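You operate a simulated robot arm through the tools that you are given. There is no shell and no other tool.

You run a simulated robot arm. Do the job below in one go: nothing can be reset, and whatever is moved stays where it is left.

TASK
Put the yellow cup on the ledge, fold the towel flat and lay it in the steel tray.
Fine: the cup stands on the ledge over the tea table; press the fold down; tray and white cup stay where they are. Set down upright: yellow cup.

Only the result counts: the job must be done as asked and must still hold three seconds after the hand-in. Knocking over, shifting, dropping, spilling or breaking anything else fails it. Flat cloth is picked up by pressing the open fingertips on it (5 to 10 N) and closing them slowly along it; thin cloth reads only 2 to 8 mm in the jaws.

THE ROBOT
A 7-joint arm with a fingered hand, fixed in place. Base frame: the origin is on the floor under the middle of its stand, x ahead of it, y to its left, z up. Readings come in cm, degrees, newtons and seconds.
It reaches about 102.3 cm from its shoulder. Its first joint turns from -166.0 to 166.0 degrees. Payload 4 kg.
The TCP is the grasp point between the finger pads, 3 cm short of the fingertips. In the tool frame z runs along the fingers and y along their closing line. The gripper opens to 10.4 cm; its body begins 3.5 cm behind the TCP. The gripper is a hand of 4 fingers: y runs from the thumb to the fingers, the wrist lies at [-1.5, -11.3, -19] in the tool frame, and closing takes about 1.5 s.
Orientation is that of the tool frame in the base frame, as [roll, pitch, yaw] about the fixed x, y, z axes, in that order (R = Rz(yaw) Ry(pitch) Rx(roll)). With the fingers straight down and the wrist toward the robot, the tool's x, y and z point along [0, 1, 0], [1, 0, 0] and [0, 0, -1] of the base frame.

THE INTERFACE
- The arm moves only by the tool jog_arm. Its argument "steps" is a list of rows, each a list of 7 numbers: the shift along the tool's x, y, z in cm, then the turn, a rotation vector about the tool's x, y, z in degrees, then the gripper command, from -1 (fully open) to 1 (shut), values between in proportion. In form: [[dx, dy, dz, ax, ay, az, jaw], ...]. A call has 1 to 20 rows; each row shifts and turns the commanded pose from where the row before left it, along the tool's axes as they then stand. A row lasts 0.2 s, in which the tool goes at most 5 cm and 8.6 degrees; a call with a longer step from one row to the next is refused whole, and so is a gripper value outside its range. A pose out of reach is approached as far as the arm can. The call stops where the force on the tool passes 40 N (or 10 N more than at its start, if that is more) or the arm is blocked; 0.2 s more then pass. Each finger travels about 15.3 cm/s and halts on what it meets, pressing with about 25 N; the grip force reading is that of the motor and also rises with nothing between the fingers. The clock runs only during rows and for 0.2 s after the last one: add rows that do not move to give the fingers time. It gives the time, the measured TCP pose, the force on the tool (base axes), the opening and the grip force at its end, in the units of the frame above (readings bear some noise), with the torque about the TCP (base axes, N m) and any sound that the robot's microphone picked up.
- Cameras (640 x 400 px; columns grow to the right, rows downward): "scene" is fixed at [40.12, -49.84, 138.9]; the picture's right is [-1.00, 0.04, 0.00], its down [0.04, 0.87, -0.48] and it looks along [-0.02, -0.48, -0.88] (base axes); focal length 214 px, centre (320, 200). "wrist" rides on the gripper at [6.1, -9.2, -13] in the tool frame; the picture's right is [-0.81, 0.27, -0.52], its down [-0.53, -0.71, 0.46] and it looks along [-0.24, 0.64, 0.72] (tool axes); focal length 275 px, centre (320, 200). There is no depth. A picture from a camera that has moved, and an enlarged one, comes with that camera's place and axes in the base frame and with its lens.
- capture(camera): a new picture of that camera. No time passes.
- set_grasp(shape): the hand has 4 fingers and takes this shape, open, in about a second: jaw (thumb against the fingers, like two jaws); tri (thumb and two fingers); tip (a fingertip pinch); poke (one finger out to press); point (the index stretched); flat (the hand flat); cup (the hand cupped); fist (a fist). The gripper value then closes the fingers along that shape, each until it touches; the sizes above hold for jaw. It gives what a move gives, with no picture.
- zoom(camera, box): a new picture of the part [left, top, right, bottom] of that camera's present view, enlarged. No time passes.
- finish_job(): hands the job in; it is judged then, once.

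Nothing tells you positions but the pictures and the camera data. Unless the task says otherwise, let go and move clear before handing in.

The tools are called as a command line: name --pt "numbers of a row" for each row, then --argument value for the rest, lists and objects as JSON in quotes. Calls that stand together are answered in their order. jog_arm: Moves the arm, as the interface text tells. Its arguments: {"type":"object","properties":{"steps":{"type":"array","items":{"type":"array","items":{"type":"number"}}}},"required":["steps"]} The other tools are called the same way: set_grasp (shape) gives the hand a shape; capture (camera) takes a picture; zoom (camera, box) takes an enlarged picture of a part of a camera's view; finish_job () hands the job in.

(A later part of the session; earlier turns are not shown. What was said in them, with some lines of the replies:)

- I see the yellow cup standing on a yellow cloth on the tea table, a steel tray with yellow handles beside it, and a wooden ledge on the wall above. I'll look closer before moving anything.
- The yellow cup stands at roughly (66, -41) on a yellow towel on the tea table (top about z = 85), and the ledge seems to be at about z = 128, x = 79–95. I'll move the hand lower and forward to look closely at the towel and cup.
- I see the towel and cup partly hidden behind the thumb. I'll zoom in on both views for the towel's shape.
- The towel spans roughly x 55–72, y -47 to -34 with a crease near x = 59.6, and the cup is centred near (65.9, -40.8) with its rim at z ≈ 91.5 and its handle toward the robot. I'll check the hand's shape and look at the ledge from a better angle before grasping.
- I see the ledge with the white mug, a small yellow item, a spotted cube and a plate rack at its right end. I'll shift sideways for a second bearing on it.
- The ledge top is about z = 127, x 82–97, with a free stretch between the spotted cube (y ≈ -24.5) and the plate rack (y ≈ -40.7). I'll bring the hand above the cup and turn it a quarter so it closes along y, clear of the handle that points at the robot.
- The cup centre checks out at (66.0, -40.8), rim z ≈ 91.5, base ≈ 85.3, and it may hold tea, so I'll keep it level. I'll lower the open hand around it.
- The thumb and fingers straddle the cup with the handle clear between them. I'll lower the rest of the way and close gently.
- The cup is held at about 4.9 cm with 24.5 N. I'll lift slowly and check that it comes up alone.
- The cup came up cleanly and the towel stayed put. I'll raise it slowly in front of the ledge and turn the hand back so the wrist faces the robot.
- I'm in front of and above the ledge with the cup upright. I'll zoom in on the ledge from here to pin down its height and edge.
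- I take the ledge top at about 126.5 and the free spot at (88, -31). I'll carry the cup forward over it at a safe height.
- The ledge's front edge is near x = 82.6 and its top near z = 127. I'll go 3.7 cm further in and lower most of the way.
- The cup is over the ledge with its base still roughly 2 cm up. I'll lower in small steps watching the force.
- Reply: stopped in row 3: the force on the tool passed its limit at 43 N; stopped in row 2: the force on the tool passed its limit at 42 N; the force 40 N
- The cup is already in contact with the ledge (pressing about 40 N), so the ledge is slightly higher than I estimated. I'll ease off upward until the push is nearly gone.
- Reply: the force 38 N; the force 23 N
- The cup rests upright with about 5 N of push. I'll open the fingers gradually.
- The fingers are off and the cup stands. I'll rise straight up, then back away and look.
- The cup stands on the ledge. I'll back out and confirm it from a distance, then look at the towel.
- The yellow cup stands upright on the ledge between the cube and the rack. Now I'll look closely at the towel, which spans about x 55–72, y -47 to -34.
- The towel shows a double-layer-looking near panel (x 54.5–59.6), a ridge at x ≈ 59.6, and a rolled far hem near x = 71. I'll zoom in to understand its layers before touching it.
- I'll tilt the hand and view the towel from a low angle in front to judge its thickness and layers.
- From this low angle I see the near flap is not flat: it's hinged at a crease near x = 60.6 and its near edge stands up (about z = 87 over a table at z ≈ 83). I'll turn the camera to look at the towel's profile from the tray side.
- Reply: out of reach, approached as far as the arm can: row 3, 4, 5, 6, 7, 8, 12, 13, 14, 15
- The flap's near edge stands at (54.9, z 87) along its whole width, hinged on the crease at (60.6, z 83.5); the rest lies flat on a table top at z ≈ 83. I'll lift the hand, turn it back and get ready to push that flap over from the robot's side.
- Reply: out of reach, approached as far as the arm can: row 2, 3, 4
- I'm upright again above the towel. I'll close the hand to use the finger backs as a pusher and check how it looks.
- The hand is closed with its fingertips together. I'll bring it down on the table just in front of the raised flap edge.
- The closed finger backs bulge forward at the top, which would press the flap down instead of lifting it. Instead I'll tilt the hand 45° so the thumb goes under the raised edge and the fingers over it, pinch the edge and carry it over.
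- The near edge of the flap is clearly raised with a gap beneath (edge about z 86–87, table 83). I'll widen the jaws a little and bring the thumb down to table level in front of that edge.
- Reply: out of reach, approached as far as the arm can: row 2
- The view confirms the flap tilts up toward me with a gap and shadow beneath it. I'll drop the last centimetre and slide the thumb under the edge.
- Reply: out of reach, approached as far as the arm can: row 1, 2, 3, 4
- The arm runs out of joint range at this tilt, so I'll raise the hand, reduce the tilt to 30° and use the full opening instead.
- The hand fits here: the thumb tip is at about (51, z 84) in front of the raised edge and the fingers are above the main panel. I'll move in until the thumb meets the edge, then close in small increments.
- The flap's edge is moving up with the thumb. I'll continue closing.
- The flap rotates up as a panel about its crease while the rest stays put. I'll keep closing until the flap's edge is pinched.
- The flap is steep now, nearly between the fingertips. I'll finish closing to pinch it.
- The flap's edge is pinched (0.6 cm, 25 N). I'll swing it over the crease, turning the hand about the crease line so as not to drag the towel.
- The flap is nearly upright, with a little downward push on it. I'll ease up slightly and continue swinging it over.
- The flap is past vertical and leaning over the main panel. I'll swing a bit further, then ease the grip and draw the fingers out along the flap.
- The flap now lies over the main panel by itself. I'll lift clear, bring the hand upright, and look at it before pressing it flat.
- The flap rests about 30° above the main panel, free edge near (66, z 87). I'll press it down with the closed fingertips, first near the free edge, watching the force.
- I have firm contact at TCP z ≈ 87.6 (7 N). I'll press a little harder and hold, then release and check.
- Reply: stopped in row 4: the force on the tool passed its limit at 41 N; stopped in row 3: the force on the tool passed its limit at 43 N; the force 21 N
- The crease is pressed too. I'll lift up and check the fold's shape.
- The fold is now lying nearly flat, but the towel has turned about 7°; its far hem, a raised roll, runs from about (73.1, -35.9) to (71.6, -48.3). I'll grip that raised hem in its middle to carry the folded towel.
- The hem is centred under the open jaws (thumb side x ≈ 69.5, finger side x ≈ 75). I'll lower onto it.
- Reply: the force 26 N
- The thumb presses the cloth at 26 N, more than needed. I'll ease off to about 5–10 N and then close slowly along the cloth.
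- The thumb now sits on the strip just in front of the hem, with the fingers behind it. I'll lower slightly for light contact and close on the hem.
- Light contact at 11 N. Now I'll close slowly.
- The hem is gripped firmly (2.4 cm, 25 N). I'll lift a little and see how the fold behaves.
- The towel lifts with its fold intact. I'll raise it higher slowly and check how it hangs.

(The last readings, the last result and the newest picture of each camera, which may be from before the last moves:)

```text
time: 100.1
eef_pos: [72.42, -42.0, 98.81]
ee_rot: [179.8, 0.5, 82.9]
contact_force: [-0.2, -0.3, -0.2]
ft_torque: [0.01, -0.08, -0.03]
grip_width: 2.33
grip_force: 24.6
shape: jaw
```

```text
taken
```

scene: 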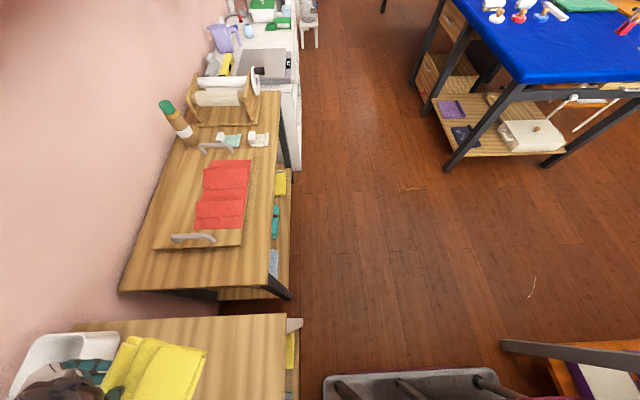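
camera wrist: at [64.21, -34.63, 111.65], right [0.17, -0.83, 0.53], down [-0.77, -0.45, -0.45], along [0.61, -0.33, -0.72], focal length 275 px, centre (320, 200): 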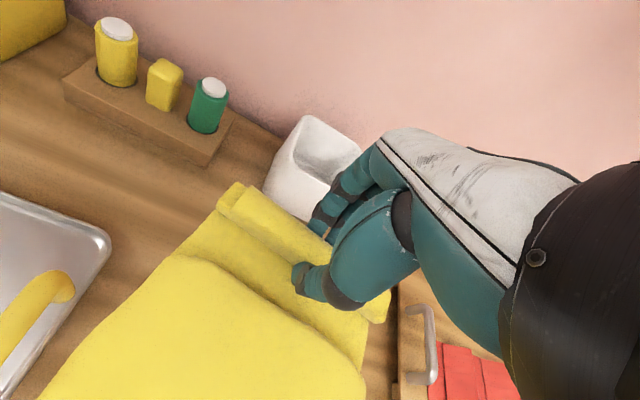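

The folded towel stays stiff and level in the grip. I'll carry it up toward the tray and turn the hand so the towel's length lies along the tray.

jog_arm --pt "0 0 -1.5 0 0 0 0.9" --pt "0.9 -0.9 -1.5 0 0 0 0.9" --pt "1.8 -1.8 -1 0 0 0 0.9" --pt "1.8 -1.8 0 0 0 0 0.9" --pt "1.8 -1.8 0 0 0 0 0.9" --pt "1.8 -1.8 0 0 0 0 0.9" --pt "1.8 -1.8 0 0 0 0 0.9" --pt "0.9 -0.9 0 0 0 0 0.9" --pt "0 0 0 0 0 0 0.9"

jog_arm --pt "0 0 0 0 0 3 0.9" --pt "0 0 0 0 0 5 0.9" --pt "0 0 0 0 0 5 0.9" --pt "0 0 0 0 0 5 0.9" --pt "0 0 0 0 0 5 0.9" --pt "0 0 0 0 0 5 0.9" --pt "0 0 0 0 0 5 0.9" --pt "0 0 0 0 0 5 0.9" --pt "0 0 0 0 0 5 0.9" --pt "0 0 0 0 0 5 0.9" --pt "0 0 0 0 0 5 0.9" --pt "0 0 0 0 0 5 0.9" --pt "0 0 0 0 0 5 0.9" --pt "0 0 0 0 0 5 0.9" --pt "0 0 0 0 0 5 0.9" --pt "0 0 0 0 0 5 0.9" --pt "0 0 0 0 0 5 0.9" --pt "0 0 0 0 0 0 0.9"

capture --camera "wrist"

capture --camera "scene"

```text
time: 102.1
eef_pos: [63.11, -29.94, 102.58]
ee_rot: [179.9, 0.5, 83.0]
contact_force: [0.2, 0.7, -1.2]
ft_torque: [0.0, -0.06, 0.02]
grip_width: 2.34
grip_force: 25.3
shape: jaw
```

```text
time: 105.9
eef_pos: [63.05, -29.74, 102.74]
ee_rot: [179.5, 0.0, -0.1]
contact_force: [-0.8, -0.6, -0.7]
ft_torque: [-0.06, 0.02, -0.01]
grip_width: 2.3
grip_force: 25.1
shape: jaw
```

```text
taken
camera wrist: at [69.28, -20.53, 115.51], right [-0.81, -0.27, 0.52], down [-0.53, 0.71, -0.46], along [-0.25, -0.65, -0.72], focal length 275 px, centre (320, 200)
```

wrist: 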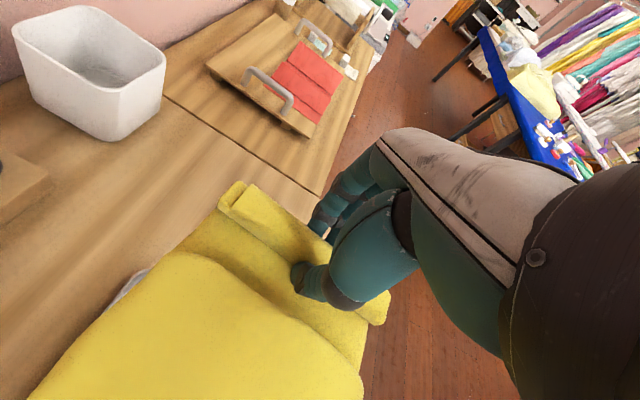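

```text
taken
```

scene: 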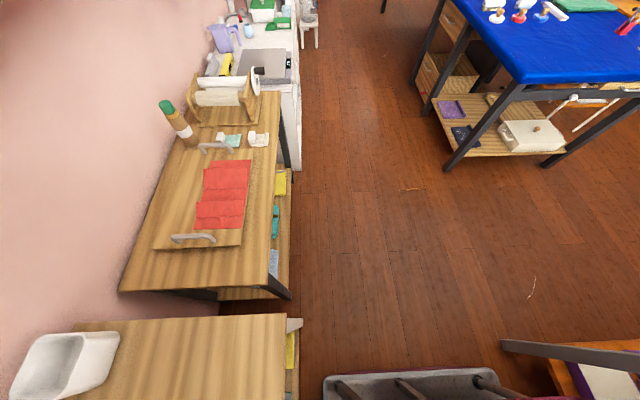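

The towel is turned along the tray with the grip unchanged. I'll move it over the tray and check reach.

jog_arm --pt "0 -1 0 0 0 0 0.9" --pt "0 -2 0 0 0 0 0.9" --pt "0 -2 0 0 0 0 0.9" --pt "0 -2 0 0 0 0 0.9" --pt "0 -2 0 0 0 0 0.9" --pt "0 -1.5 0 0 0 0 0.9" --pt "0 0 0 0 0 0 0.9"

capture --camera "wrist"

```text
time: 107.5
eef_pos: [63.16, -19.43, 102.61]
ee_rot: [179.4, 0.0, 0.0]
contact_force: [0.3, -0.9, -0.7]
ft_torque: [-0.07, 0.01, 0.04]
grip_width: 2.29
grip_force: 24.8
shape: jaw
```

```text
taken
camera wrist: at [69.42, -10.03, 115.43], right [-0.81, -0.27, 0.52], down [-0.53, 0.71, -0.46], along [-0.25, -0.65, -0.72], focal length 275 px, centre (320, 200)
```

wrist: 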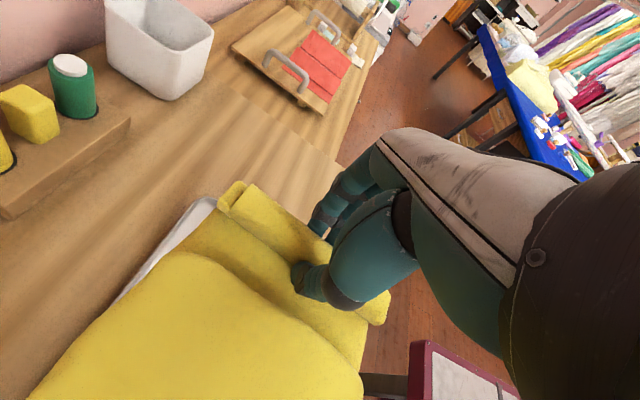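

I can reach over the tray and the towel is centred on it (about x 57–69.5, y -20.6 to -7). I'll lower it.

jog_arm --pt "-0.3 0 1 0 0 0 0.9" --pt "0 0 2 0 0 0 0.9" --pt "0 0 2 0 0 0 0.9" --pt "0 0 2 0 0 0 0.9" --pt "0 0 1.5 0 0 0 0.9" --pt "0 0 1 0 0 0 0.9" --pt "0 0 0 0 0 0 0.9"

capture --camera "wrist"

```text
time: 109.1
eef_pos: [62.83, -19.53, 93.02]
ee_rot: [179.4, -0.1, -0.1]
contact_force: [0.3, 0.2, -1.0]
ft_torque: [-0.07, 0.04, 0.01]
grip_width: 2.3
grip_force: 24.9
shape: jaw
```

```text
taken
camera wrist: at [69.03, -10.27, 105.85], right [-0.81, -0.27, 0.52], down [-0.53, 0.71, -0.46], along [-0.25, -0.65, -0.72], focal length 275 px, centre (320, 200)
```

wrist: 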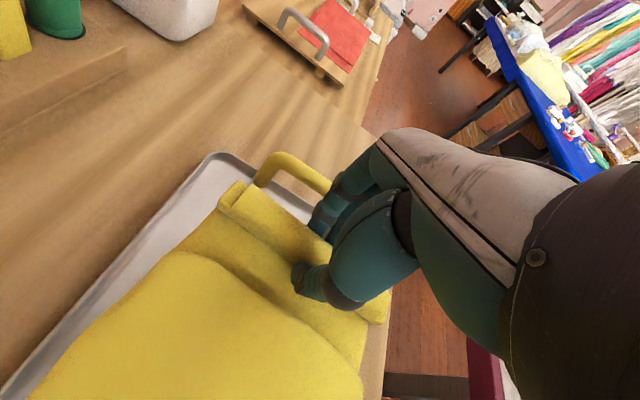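

The towel sits inside the tray's rims with the handle clear of the fingers. I'll continue down carefully.

jog_arm --pt "0 0 1 0 0 0 0.9" --pt "0 0 1 0 0 0 0.9" --pt "0 0 1 0 0 0 0.9" --pt "0 0 0.8 0 0 0 0.9" --pt "0 0 0.5 0 0 0 0.9" --pt "0 0 0 0 0 0 0.9"

capture --camera "wrist"

```text
time: 110.5
eef_pos: [62.82, -19.5, 88.64]
ee_rot: [179.3, 0.0, -0.1]
contact_force: [-0.3, 0.0, -1.2]
ft_torque: [-0.05, 0.02, 0.01]
grip_width: 2.32
grip_force: 25.2
shape: jaw
```

```text
taken
camera wrist: at [69.09, -10.18, 101.55], right [-0.81, -0.27, 0.52], down [-0.53, 0.71, -0.46], along [-0.25, -0.65, -0.72], focal length 275 px, centre (320, 200)
```

wrist: 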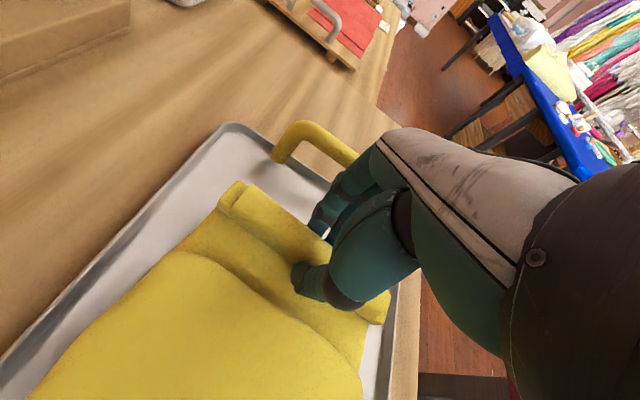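

jog_arm --pt "0 0 0.4 0 0 0 0.9" --pt "0 0 0.4 0 0 0 0.9" --pt "0 0 0 0 0 0 0.9"

```text
time: 111.3
eef_pos: [62.72, -19.51, 87.91]
ee_rot: [179.4, 0.0, -0.1]
contact_force: [0.0, 0.1, -0.7]
ft_torque: [-0.07, 0.0, -0.01]
grip_width: 2.32
grip_force: 25.3
shape: jaw
```

jog_arm --pt "0 0 0.25 0 0 0 0.9" --pt "0 0 0.25 0 0 0 0.9" --pt "0 0 0 0 0 0 0.9"

```text
time: 112.1
eef_pos: [62.83, -19.51, 87.51]
ee_rot: [179.4, -0.1, -0.1]
contact_force: [0.1, 0.6, -1.5]
ft_torque: [-0.06, -0.02, 0.0]
grip_width: 2.31
grip_force: 25.1
shape: jaw
```

jog_arm --pt "0 0 0.2 0 0 0 0.9" --pt "0 0 0.2 0 0 0 0.9" --pt "0 0 0 0 0 0 0.9"

```text
time: 112.9
eef_pos: [62.75, -19.58, 86.99]
ee_rot: [179.5, 0.0, 0.0]
contact_force: [0.5, -0.1, -0.8]
ft_torque: [-0.03, 0.03, -0.01]
grip_width: 2.32
grip_force: 25.0
shape: jaw
```

jog_arm --pt "0 0 0.15 0 0 0 0.9" --pt "0 0 0.15 0 0 0 0.9" --pt "0 0 0 0 0 0 0.9"

capture --camera "wrist"

```text
time: 113.7
eef_pos: [62.89, -19.66, 86.76]
ee_rot: [179.4, 0.0, -0.1]
contact_force: [-0.3, -0.6, -0.1]
ft_torque: [0.1, -0.04, 0.0]
grip_width: 2.31
grip_force: 25.0
shape: jaw
```

```text
taken
camera wrist: at [69.02, -10.23, 99.54], right [-0.81, -0.27, 0.52], down [-0.53, 0.71, -0.46], along [-0.25, -0.65, -0.72], focal length 275 px, centre (320, 200)
```

wrist: 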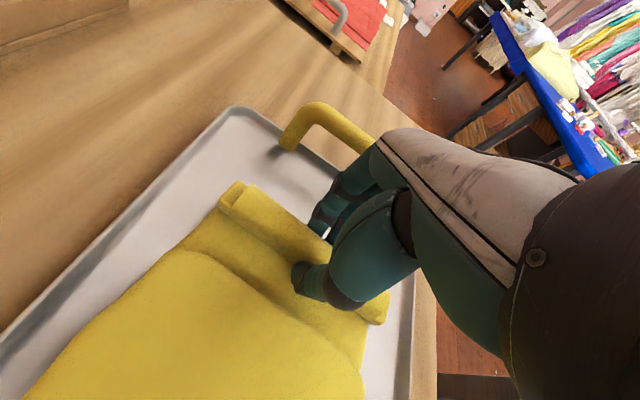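

jog_arm --pt "0 0 0.15 0 0 0 0.9" --pt "0 0 0 0 0 0 0.9"

```text
time: 114.3
eef_pos: [62.81, -19.66, 86.63]
ee_rot: [179.3, 0.1, -0.1]
contact_force: [-0.4, 0.9, 4.0]
ft_torque: [0.2, -0.03, 0.0]
grip_width: 2.3
grip_force: 24.7
shape: jaw
```

The towel touches the tray floor (4 N). I'll release the hem slowly.

jog_arm --pt "0 0 0.1 0 0 0 0.8" --pt "0 0 0 0 0 0 0.65" --pt "0 0 0 0 0 0 0.5" --pt "0 0 0 0 0 0 0.4" --pt "0 0 0 0 0 0 0.3" --pt "0 0 0 0 0 0 0.2" --pt "0 0 0 0 0 0 0.2"

capture --camera "wrist"

```text
time: 115.9
eef_pos: [62.81, -19.51, 86.4]
ee_rot: [179.3, 0.1, -0.2]
contact_force: [0.1, -3.4, 14.1]
ft_torque: [0.18, -0.15, 0.0]
grip_width: 3.91
grip_force: 0.0
shape: jaw
```

```text
taken
camera wrist: at [68.98, -10.24, 99.35], right [-0.81, -0.27, 0.52], down [-0.53, 0.71, -0.46], along [-0.25, -0.65, -0.72], focal length 275 px, centre (320, 200)
```

wrist: 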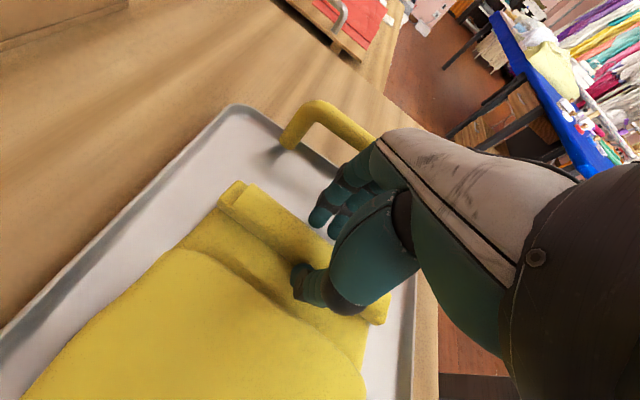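

The hem is free. I'll raise the hand clear and inspect the towel in the tray.

jog_arm --pt "0 0 -0.4 0 0 0 0.2" --pt "0 0 -0.8 0 0 0 0.2" --pt "0 0 -1.5 0 0 0 0.2" --pt "0 0 -2 0 0 0 0.2" --pt "0 0 -3 0 0 0 0.2" --pt "0 0 -3 0 0 0 0.5" --pt "0 0 -3 0 0 0 1" --pt "0 0 -3 0 0 0 1" --pt "0 0 0 0 0 0 1"

capture --camera "wrist"

```text
time: 117.9
eef_pos: [62.62, -19.35, 103.31]
ee_rot: [179.4, 0.0, -0.1]
contact_force: [0.1, -0.5, 0.1]
ft_torque: [0.01, 0.0, 0.02]
grip_width: 0.0
grip_force: 24.8
shape: jaw
```

```text
taken
camera wrist: at [68.95, -9.95, 116.04], right [-0.81, -0.27, 0.52], down [-0.53, 0.71, -0.46], along [-0.25, -0.65, -0.72], focal length 275 px, centre (320, 200)
```

wrist: 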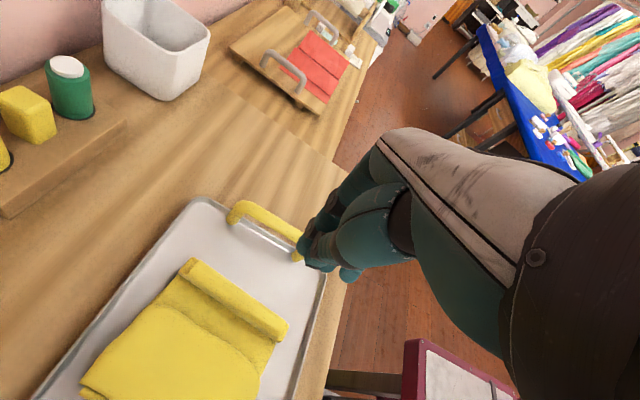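

zoom --camera "wrist" --box '[40, 180, 340, 400]'

```text
1.82 times, centred on (190, 290) of wrist
camera zoom: at [68.95, -9.95, 116.04], right [-0.81, -0.27, 0.52], down [-0.53, 0.71, -0.46], along [-0.25, -0.65, -0.72], focal length 500 px, centre (556, 36)
```

zoom: 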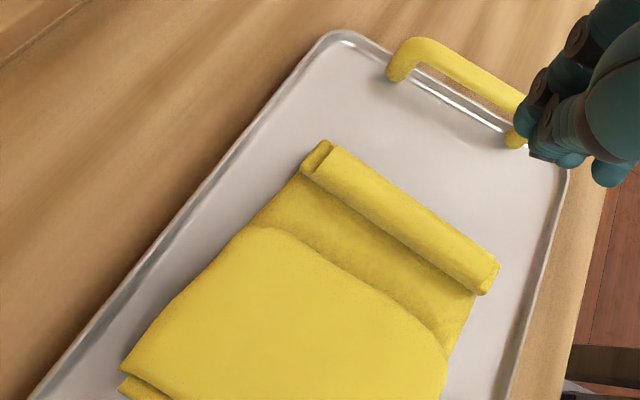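

The folded towel lies inside the tray with rims clear all round. I'll press the fold down once more here, starting near the flap's free edge.

jog_arm --pt "0 -2.5 1 0 0 0 1" --pt "0 -2.5 2 0 0 0 1" --pt "0 -2.3 2 0 0 0 1" --pt "0 0 2 0 0 0 1" --pt "0 0 2 0 0 0 1" --pt "0 0 2 0 0 0 1" --pt "0 0 1 0 0 0 1" --pt "0 0 0 0 0 0 1"

capture --camera "wrist"

```text
time: 119.7
eef_pos: [62.95, -12.05, 90.99]
ee_rot: [179.4, 0.0, -0.1]
contact_force: [-0.6, -0.7, -0.1]
ft_torque: [-0.02, 0.02, -0.03]
grip_width: 0.0
grip_force: 25.2
shape: jaw
```

```text
taken
camera wrist: at [69.19, -2.76, 103.94], right [-0.81, -0.27, 0.52], down [-0.53, 0.71, -0.46], along [-0.25, -0.65, -0.72], focal length 275 px, centre (320, 200)
```

wrist: 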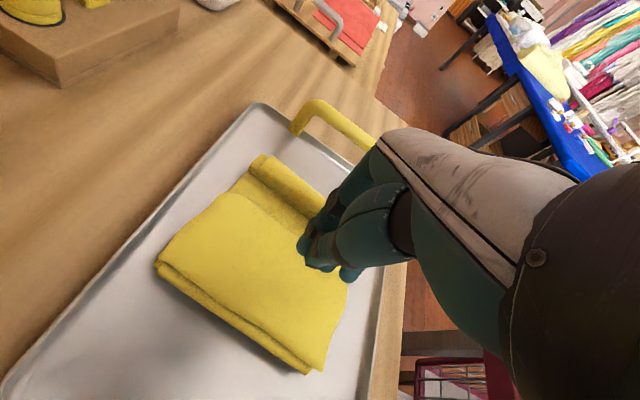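

jog_arm --pt "0 0 0.6 0 0 0 1" --pt "0 0 0.6 0 0 0 1" --pt "0 0 0.5 0 0 0 1" --pt "0 0 0.4 0 0 0 1" --pt "0 0 0 0 0 0 1"

jog_arm --pt "0 0 0.3 0 0 0 1" --pt "0 0 0.2 0 0 0 1" --pt "0 0 0 0 0 0 1"

```text
time: 120.9
eef_pos: [62.9, -12.18, 89.04]
ee_rot: [179.3, 0.0, -0.2]
contact_force: [0.2, -0.2, -0.1]
ft_torque: [0.01, 0.0, 0.0]
grip_width: 0.0
grip_force: 25.0
shape: jaw
```

```text
time: 121.7
eef_pos: [62.91, -12.18, 88.59]
ee_rot: [179.4, 0.0, -0.2]
contact_force: [0.2, 0.0, 0.9]
ft_torque: [-0.02, 0.03, 0.0]
grip_width: 0.02
grip_force: 24.9
shape: jaw
```

jog_arm --pt "0 0 0.3 0 0 0 1" --pt "0 0 0.2 0 0 0 1" --pt "0 0 0 0 0 0 1"

```text
time: 122.5
eef_pos: [62.85, -12.2, 88.22]
ee_rot: [179.4, 0.1, -0.1]
contact_force: [0.2, 0.4, 0.4]
ft_torque: [0.0, 0.02, 0.01]
grip_width: 0.0
grip_force: 25.0
shape: jaw
```

jog_arm --pt "0 0 0.2 0 0 0 1" --pt "0 0 0.2 0 0 0 1" --pt "0 0 0 0 0 0 1"

```text
time: 123.3
eef_pos: [62.95, -12.26, 87.79]
ee_rot: [179.3, -0.1, -0.2]
contact_force: [3.4, -4.5, 37.5]
ft_torque: [-0.13, -0.14, 0.0]
grip_width: 0.02
grip_force: 24.6
shape: jaw
```

Pressed firmly at the free edge (37 N). I'll ease off, then press once nearer the crease.

jog_arm --pt "0 0 -0.3 0 0 0 1" --pt "0 0 -1.2 0 0 0 1" --pt "0 -1.6 0 0 0 0 1" --pt "0 -1.6 0 0 0 0 1" --pt "0 0 0.6 0 0 0 1" --pt "0 0 0.4 0 0 0 1" --pt "0 0 0 0 0 0 1"

capture --camera "wrist"

```text
time: 124.9
eef_pos: [62.79, -8.94, 88.17]
ee_rot: [179.4, 0.0, 0.0]
contact_force: [-0.4, -0.1, 0.1]
ft_torque: [0.01, -0.01, 0.03]
grip_width: 0.0
grip_force: 24.9
shape: jaw
```

```text
taken
camera wrist: at [69.04, 0.35, 100.92], right [-0.81, -0.27, 0.52], down [-0.53, 0.71, -0.46], along [-0.25, -0.65, -0.72], focal length 275 px, centre (320, 200)
```

wrist: 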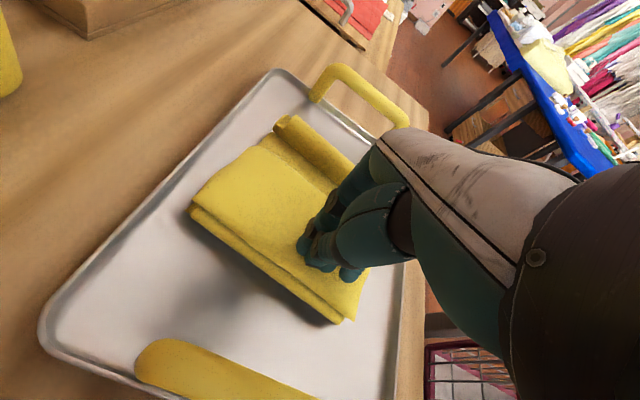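

jog_arm --pt "0 0 0.2 0 0 0 1" --pt "0 0 0.2 0 0 0 1" --pt "0 0 0 0 0 0 1"

zoom --camera "wrist" --box '[160, 90, 400, 350]'

```text
time: 125.9
eef_pos: [62.74, -9.06, 87.83]
ee_rot: [179.2, -0.2, -0.2]
contact_force: [-4.7, 0.2, 19.6]
ft_torque: [-0.03, 0.06, 0.0]
grip_width: 0.0
grip_force: 25.0
shape: jaw
stopped in row 3: the force on the tool passed its limit at 41 N (the readings are from after the stop); the commanded pose is now the measured one
```

```text
1.54 times, centred on (280, 220) of wrist
camera zoom: at [69.09, 0.26, 100.68], right [-0.81, -0.26, 0.52], down [-0.53, 0.71, -0.47], along [-0.24, -0.65, -0.72], focal length 424 px, centre (382, 169)
```

zoom: 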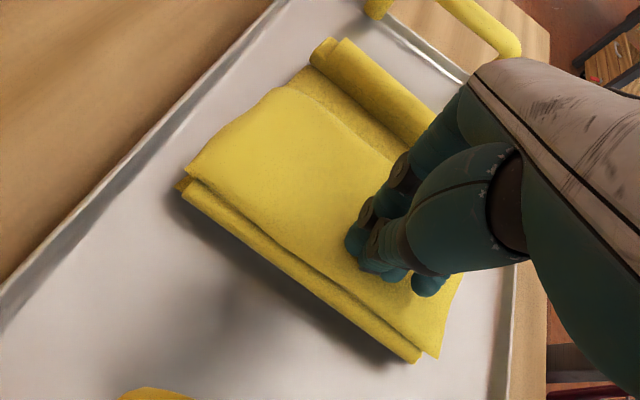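

The top is at the same height near the crease and at the free edge, so the fold lies flat. I'll also press gently on the hem end so it sits down, then clear away.

jog_arm --pt "0 0 -0.4 0 0 0 1" --pt "0 0 -1.5 0 0 0 1" --pt "0 0 -2 0 0 0 1" --pt "0 2.5 0 0 0 0 1" --pt "0 2.5 0 0 0 0 1" --pt "0 2.5 0 0 0 0 1" --pt "0 2.5 0 0 0 0 1" --pt "0 0 0 0 0 0 1"

jog_arm --pt "0 0 0.7 0 0 0 1" --pt "0 0 0.6 0 0 0 1" --pt "0 0 0.5 0 0 0 1" --pt "0 0 0 0 0 0 1"

capture --camera "wrist"

```text
time: 127.7
eef_pos: [62.8, -19.1, 91.92]
ee_rot: [179.3, 0.0, -0.2]
contact_force: [-0.7, 0.2, 0.0]
ft_torque: [-0.02, -0.01, 0.02]
grip_width: 0.0
grip_force: 24.8
shape: jaw
```

```text
time: 128.7
eef_pos: [62.83, -19.12, 90.01]
ee_rot: [179.4, -0.1, -0.2]
contact_force: [-0.1, -0.3, -0.1]
ft_torque: [0.0, 0.0, -0.01]
grip_width: 0.01
grip_force: 24.9
shape: jaw
```

```text
taken
camera wrist: at [69.11, -9.74, 102.83], right [-0.81, -0.27, 0.52], down [-0.53, 0.71, -0.47], along [-0.25, -0.65, -0.72], focal length 275 px, centre (320, 200)
```

wrist: 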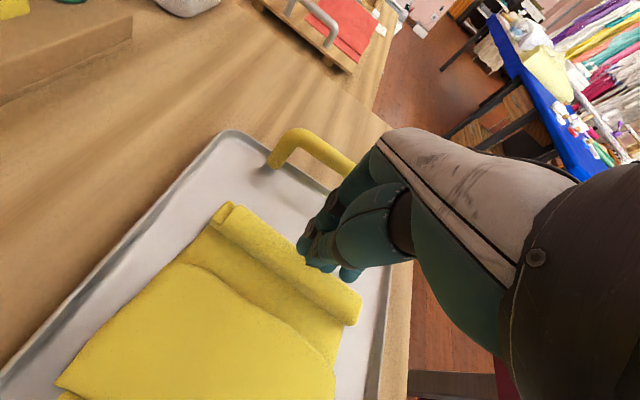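

jog_arm --pt "0 -0.3 0.5 0 0 0 1" --pt "0 0 0.4 0 0 0 1" --pt "0 0 0.3 0 0 0 1" --pt "0 0 0 0 0 0 1"

```text
time: 129.7
eef_pos: [62.86, -18.81, 88.81]
ee_rot: [179.3, -0.1, -0.3]
contact_force: [-1.0, -2.5, 17.3]
ft_torque: [-0.12, 0.0, 0.02]
grip_width: 0.0
grip_force: 24.5
shape: jaw
```

The hem is firm at its height and won't compress further. I'll back off and move clear, then check everything from above.

jog_arm --pt "0 0 -0.5 0 0 0 1" --pt "0 0 -1.5 0 0 0 1" --pt "0 0 -3 0 0 0 1" --pt "0 0 -4 0 0 0 1" --pt "0 0 -4 0 0 0 1" --pt "0 0 -4 0 0 0 1" --pt "0 0 -4 0 0 0 0" --pt "0 0 -4 0 0 0 -1" --pt "0 0 0 0 0 0 -1"

capture --camera "wrist"

zoom --camera "wrist" --box '[60, 160, 340, 400]'

```text
time: 131.7
eef_pos: [62.73, -18.23, 113.78]
ee_rot: [179.3, 0.1, -0.3]
contact_force: [0.7, 0.0, -1.0]
ft_torque: [0.0, -0.01, 0.01]
grip_width: 10.38
grip_force: 0.1
shape: jaw
```

```text
taken
camera wrist: at [68.94, -8.96, 126.73], right [-0.81, -0.27, 0.52], down [-0.53, 0.71, -0.46], along [-0.25, -0.65, -0.72], focal length 275 px, centre (320, 200)
```

wrist: 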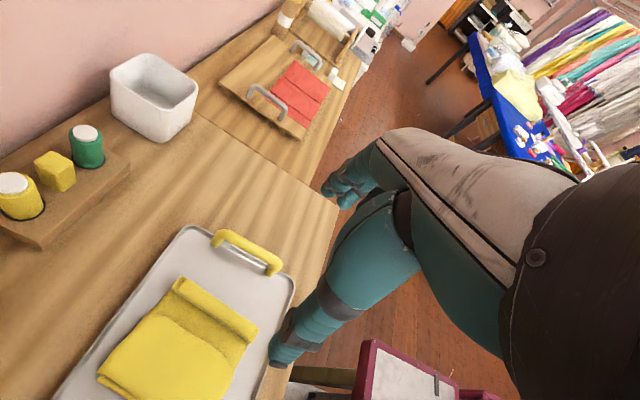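

```text
1.67 times, centred on (200, 280) of wrist
camera zoom: at [68.94, -8.96, 126.73], right [-0.81, -0.27, 0.52], down [-0.53, 0.71, -0.46], along [-0.25, -0.65, -0.72], focal length 459 px, centre (520, 67)
```

zoom: 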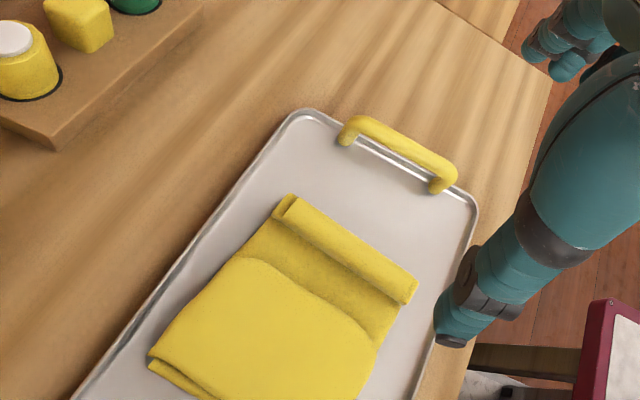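

The towel lies folded in the tray, inside the rims. I'll turn the hand back and view the fold from another side.

jog_arm --pt "0 0 0 0 0 -8.2 -1" --pt "0 0 0 0 0 -8.2 -1" --pt "0 0 0 0 0 -8.2 -1" --pt "0 0 0 0 0 -8.2 -1" --pt "0 0 0 0 0 -8.2 -1" --pt "0 0 0 0 0 -8.2 -1" --pt "0 0 0 0 0 -8.2 -1" --pt "0 0 0 0 0 -8.2 -1" --pt "0 0 0 0 0 -8.2 -1" --pt "0 0 0 0 0 -8.2 -1" --pt "0 0 0 0 0 -8 -1" --pt "-3 -3 0 0 0 0 -1" --pt "-3 -3 0 0 0 0 -1" --pt "-3 -3 0 0 0 0 -1" --pt "0 0 0 0 0 0 -1"

capture --camera "wrist"

```text
time: 134.9
eef_pos: [53.68, -27.4, 113.9]
ee_rot: [179.9, 0.7, 89.9]
contact_force: [1.0, 0.1, 0.3]
ft_torque: [-0.01, 0.0, -0.02]
grip_width: 10.37
grip_force: 0.0
shape: jaw
```

```text
taken
camera wrist: at [44.61, -21.02, 126.78], right [0.27, -0.8, 0.53], down [-0.71, -0.54, -0.45], along [0.64, -0.25, -0.72], focal length 275 px, centre (320, 200)
```

wrist: 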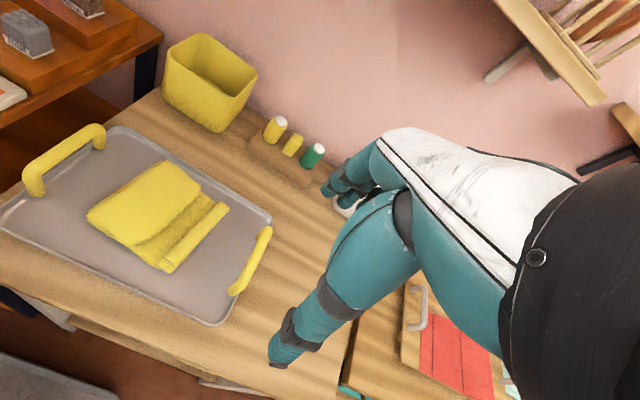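

zoom --camera "wrist" --box '[0, 110, 290, 340]'

jog_arm --pt "0 0 0 -7.5 0 0 -1" --pt "0 0 0 -7.5 0 0 -1" --pt "0 0 0 -7.5 0 0 -1" --pt "0 0 0 -7.5 0 0 -1" --pt "0 0 0 0 0 0 -1"

capture --camera "wrist"

```text
1.74 times, centred on (145, 225) of wrist
camera zoom: at [44.61, -21.02, 126.78], right [0.27, -0.8, 0.53], down [-0.71, -0.54, -0.45], along [0.64, -0.25, -0.72], focal length 479 px, centre (624, 156)
```

zoom: 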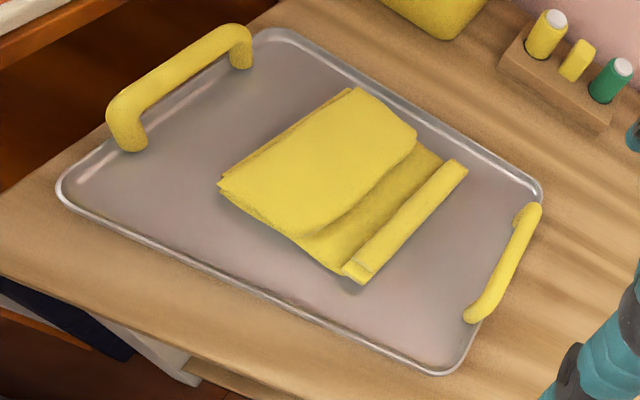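

```text
time: 136.1
eef_pos: [54.4, -28.7, 115.33]
ee_rot: [149.8, 0.7, 89.9]
contact_force: [1.2, 0.3, -0.1]
ft_torque: [0.0, 0.03, 0.0]
grip_width: 10.36
grip_force: 0.0
shape: jaw
out of reach, approached as far as the arm can: row 4
```

```text
taken
camera wrist: at [40.04, -22.47, 121.84], right [-0.02, -0.8, 0.6], down [-0.39, -0.54, -0.74], along [0.92, -0.25, -0.3], focal length 275 px, centre (320, 200)
```

wrist: 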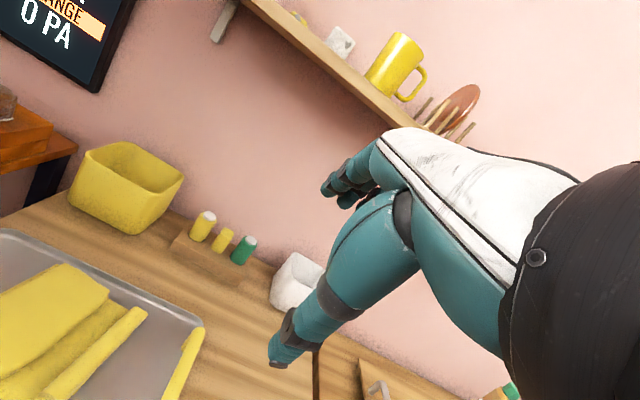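

zoom --camera "wrist" --box '[0, 220, 220, 400]'

zoom --camera "wrist" --box '[230, 0, 500, 150]'

```text
2.22 times, centred on (110, 310) of wrist
camera zoom: at [40.04, -22.47, 121.84], right [-0.02, -0.8, 0.6], down [-0.39, -0.54, -0.74], along [0.92, -0.25, -0.3], focal length 612 px, centre (787, -44)
```

zoom: 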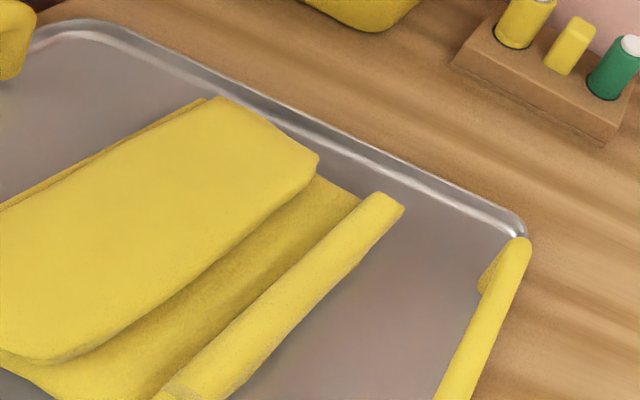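

```text
2.37 times, centred on (365, 75) of wrist
camera zoom: at [40.04, -22.47, 121.84], right [-0.02, -0.8, 0.6], down [-0.39, -0.54, -0.74], along [0.92, -0.25, -0.3], focal length 652 px, centre (213, 496)
```

zoom: 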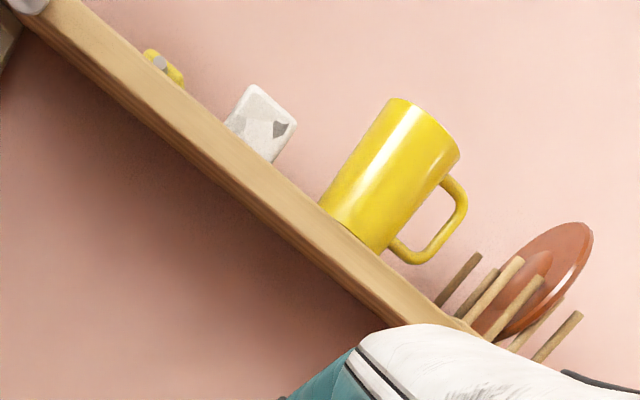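

The fold lies flat in the tray and the cup stands upright on the ledge. I'll go back to the starting pose, clear of everything, and compare the view with the first picture.

jog_arm --pt "0 0 0 7.5 0 0 -1" --pt "0 0 0 7.5 0 0 -1" --pt "0 0 0 7.5 0 0 -1" --pt "0 0 0 7.5 0 0 -1" --pt "-0.4 -1.6 -3.7 0 0 0 -1" --pt "-0.4 -1.6 -3.7 0 0 0 -1" --pt "-0.4 -1.6 -3.7 0 0 0 -1" --pt "-0.4 -1.6 -3.7 0 0 0 -1" --pt "-0.4 -1.6 -3.7 0 0 0 -1" --pt "-0.4 -1.6 -3.7 0 0 0 -1" --pt "-0.4 -1.6 -3.7 0 0 0 -1" --pt "-0.4 -1.6 -3.7 0 0 0 -1" --pt "-0.3 -1.4 -3.3 0 0 0 -1" --pt "0 0 0 0 0 0 -1"

capture --camera "wrist"

zoom --camera "wrist" --box '[60, 100, 340, 340]'

capture --camera "scene"

```text
time: 139.1
eef_pos: [40.19, -31.88, 148.23]
ee_rot: [179.9, 0.8, 89.7]
contact_force: [1.0, 0.1, 0.0]
ft_torque: [-0.01, -0.02, 0.0]
grip_width: 10.39
grip_force: 0.0
shape: jaw
```

```text
taken
camera wrist: at [31.23, -25.53, 161.1], right [0.27, -0.8, 0.53], down [-0.71, -0.54, -0.45], along [0.64, -0.25, -0.72], focal length 275 px, centre (320, 200)
```

wrist: 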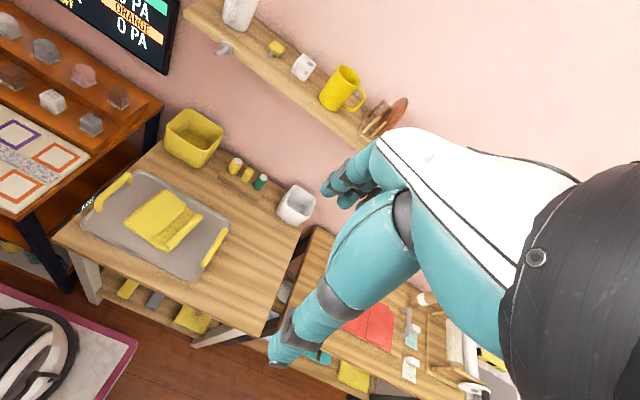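

```text
1.67 times, centred on (200, 220) of wrist
camera zoom: at [31.23, -25.53, 161.1], right [0.27, -0.8, 0.53], down [-0.71, -0.54, -0.45], along [0.64, -0.25, -0.72], focal length 459 px, centre (520, 167)
```

zoom: 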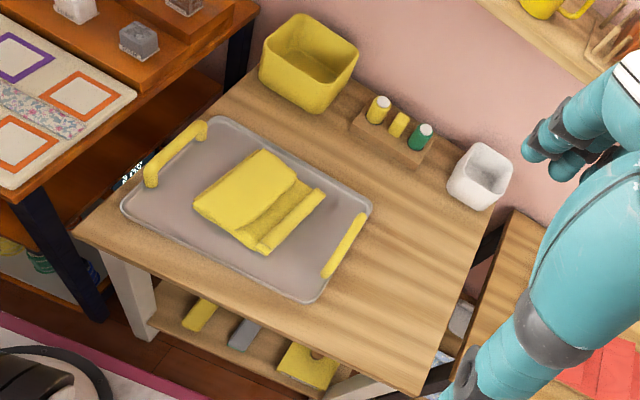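

```text
taken
```

scene: 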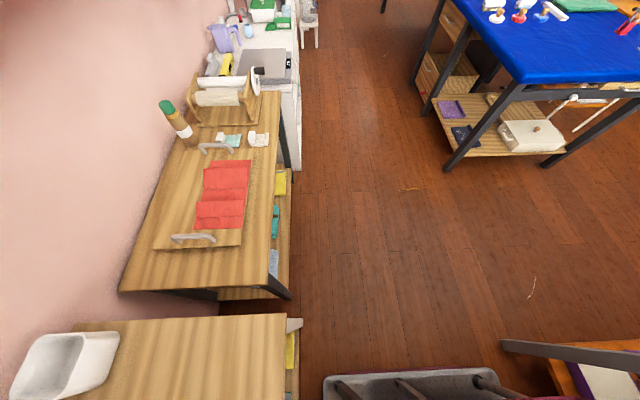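

From the starting pose, the yellow cup stands upright on the ledge over the tea table. The folded towel lies flat in the steel tray, and the tray, white cup and everything else match the first picture. The hand is open and clear, so I'm handing the job in.

finish_job

```text
The job is handed in.
```

The job is handed in, but I haven't seen a result from the judging. The last pictures, taken from the starting pose, show this:

- **Yellow cup:** it stands upright on the ledge over the tea table, between the spotted cube and the plate rack. It went down with about 40 N before I eased off and let go.
- **Towel:** I took this to be the yellow one under the cup. Its raised flap is folded over the main part and pressed down on the table and again in the tray. When I last pressed it, the flap was at the same height near the crease and near its free edge. It lies fully inside the tray's rims.
- **Rolled hem:** the towel's far end has a rolled hem about 2 cm high that was there from the start. It stayed that high when I pressed on it.
- **Everything else:** by comparison with the first picture, the tray, the white cup and the other objects are where they were. The hand is open and clear of everything.
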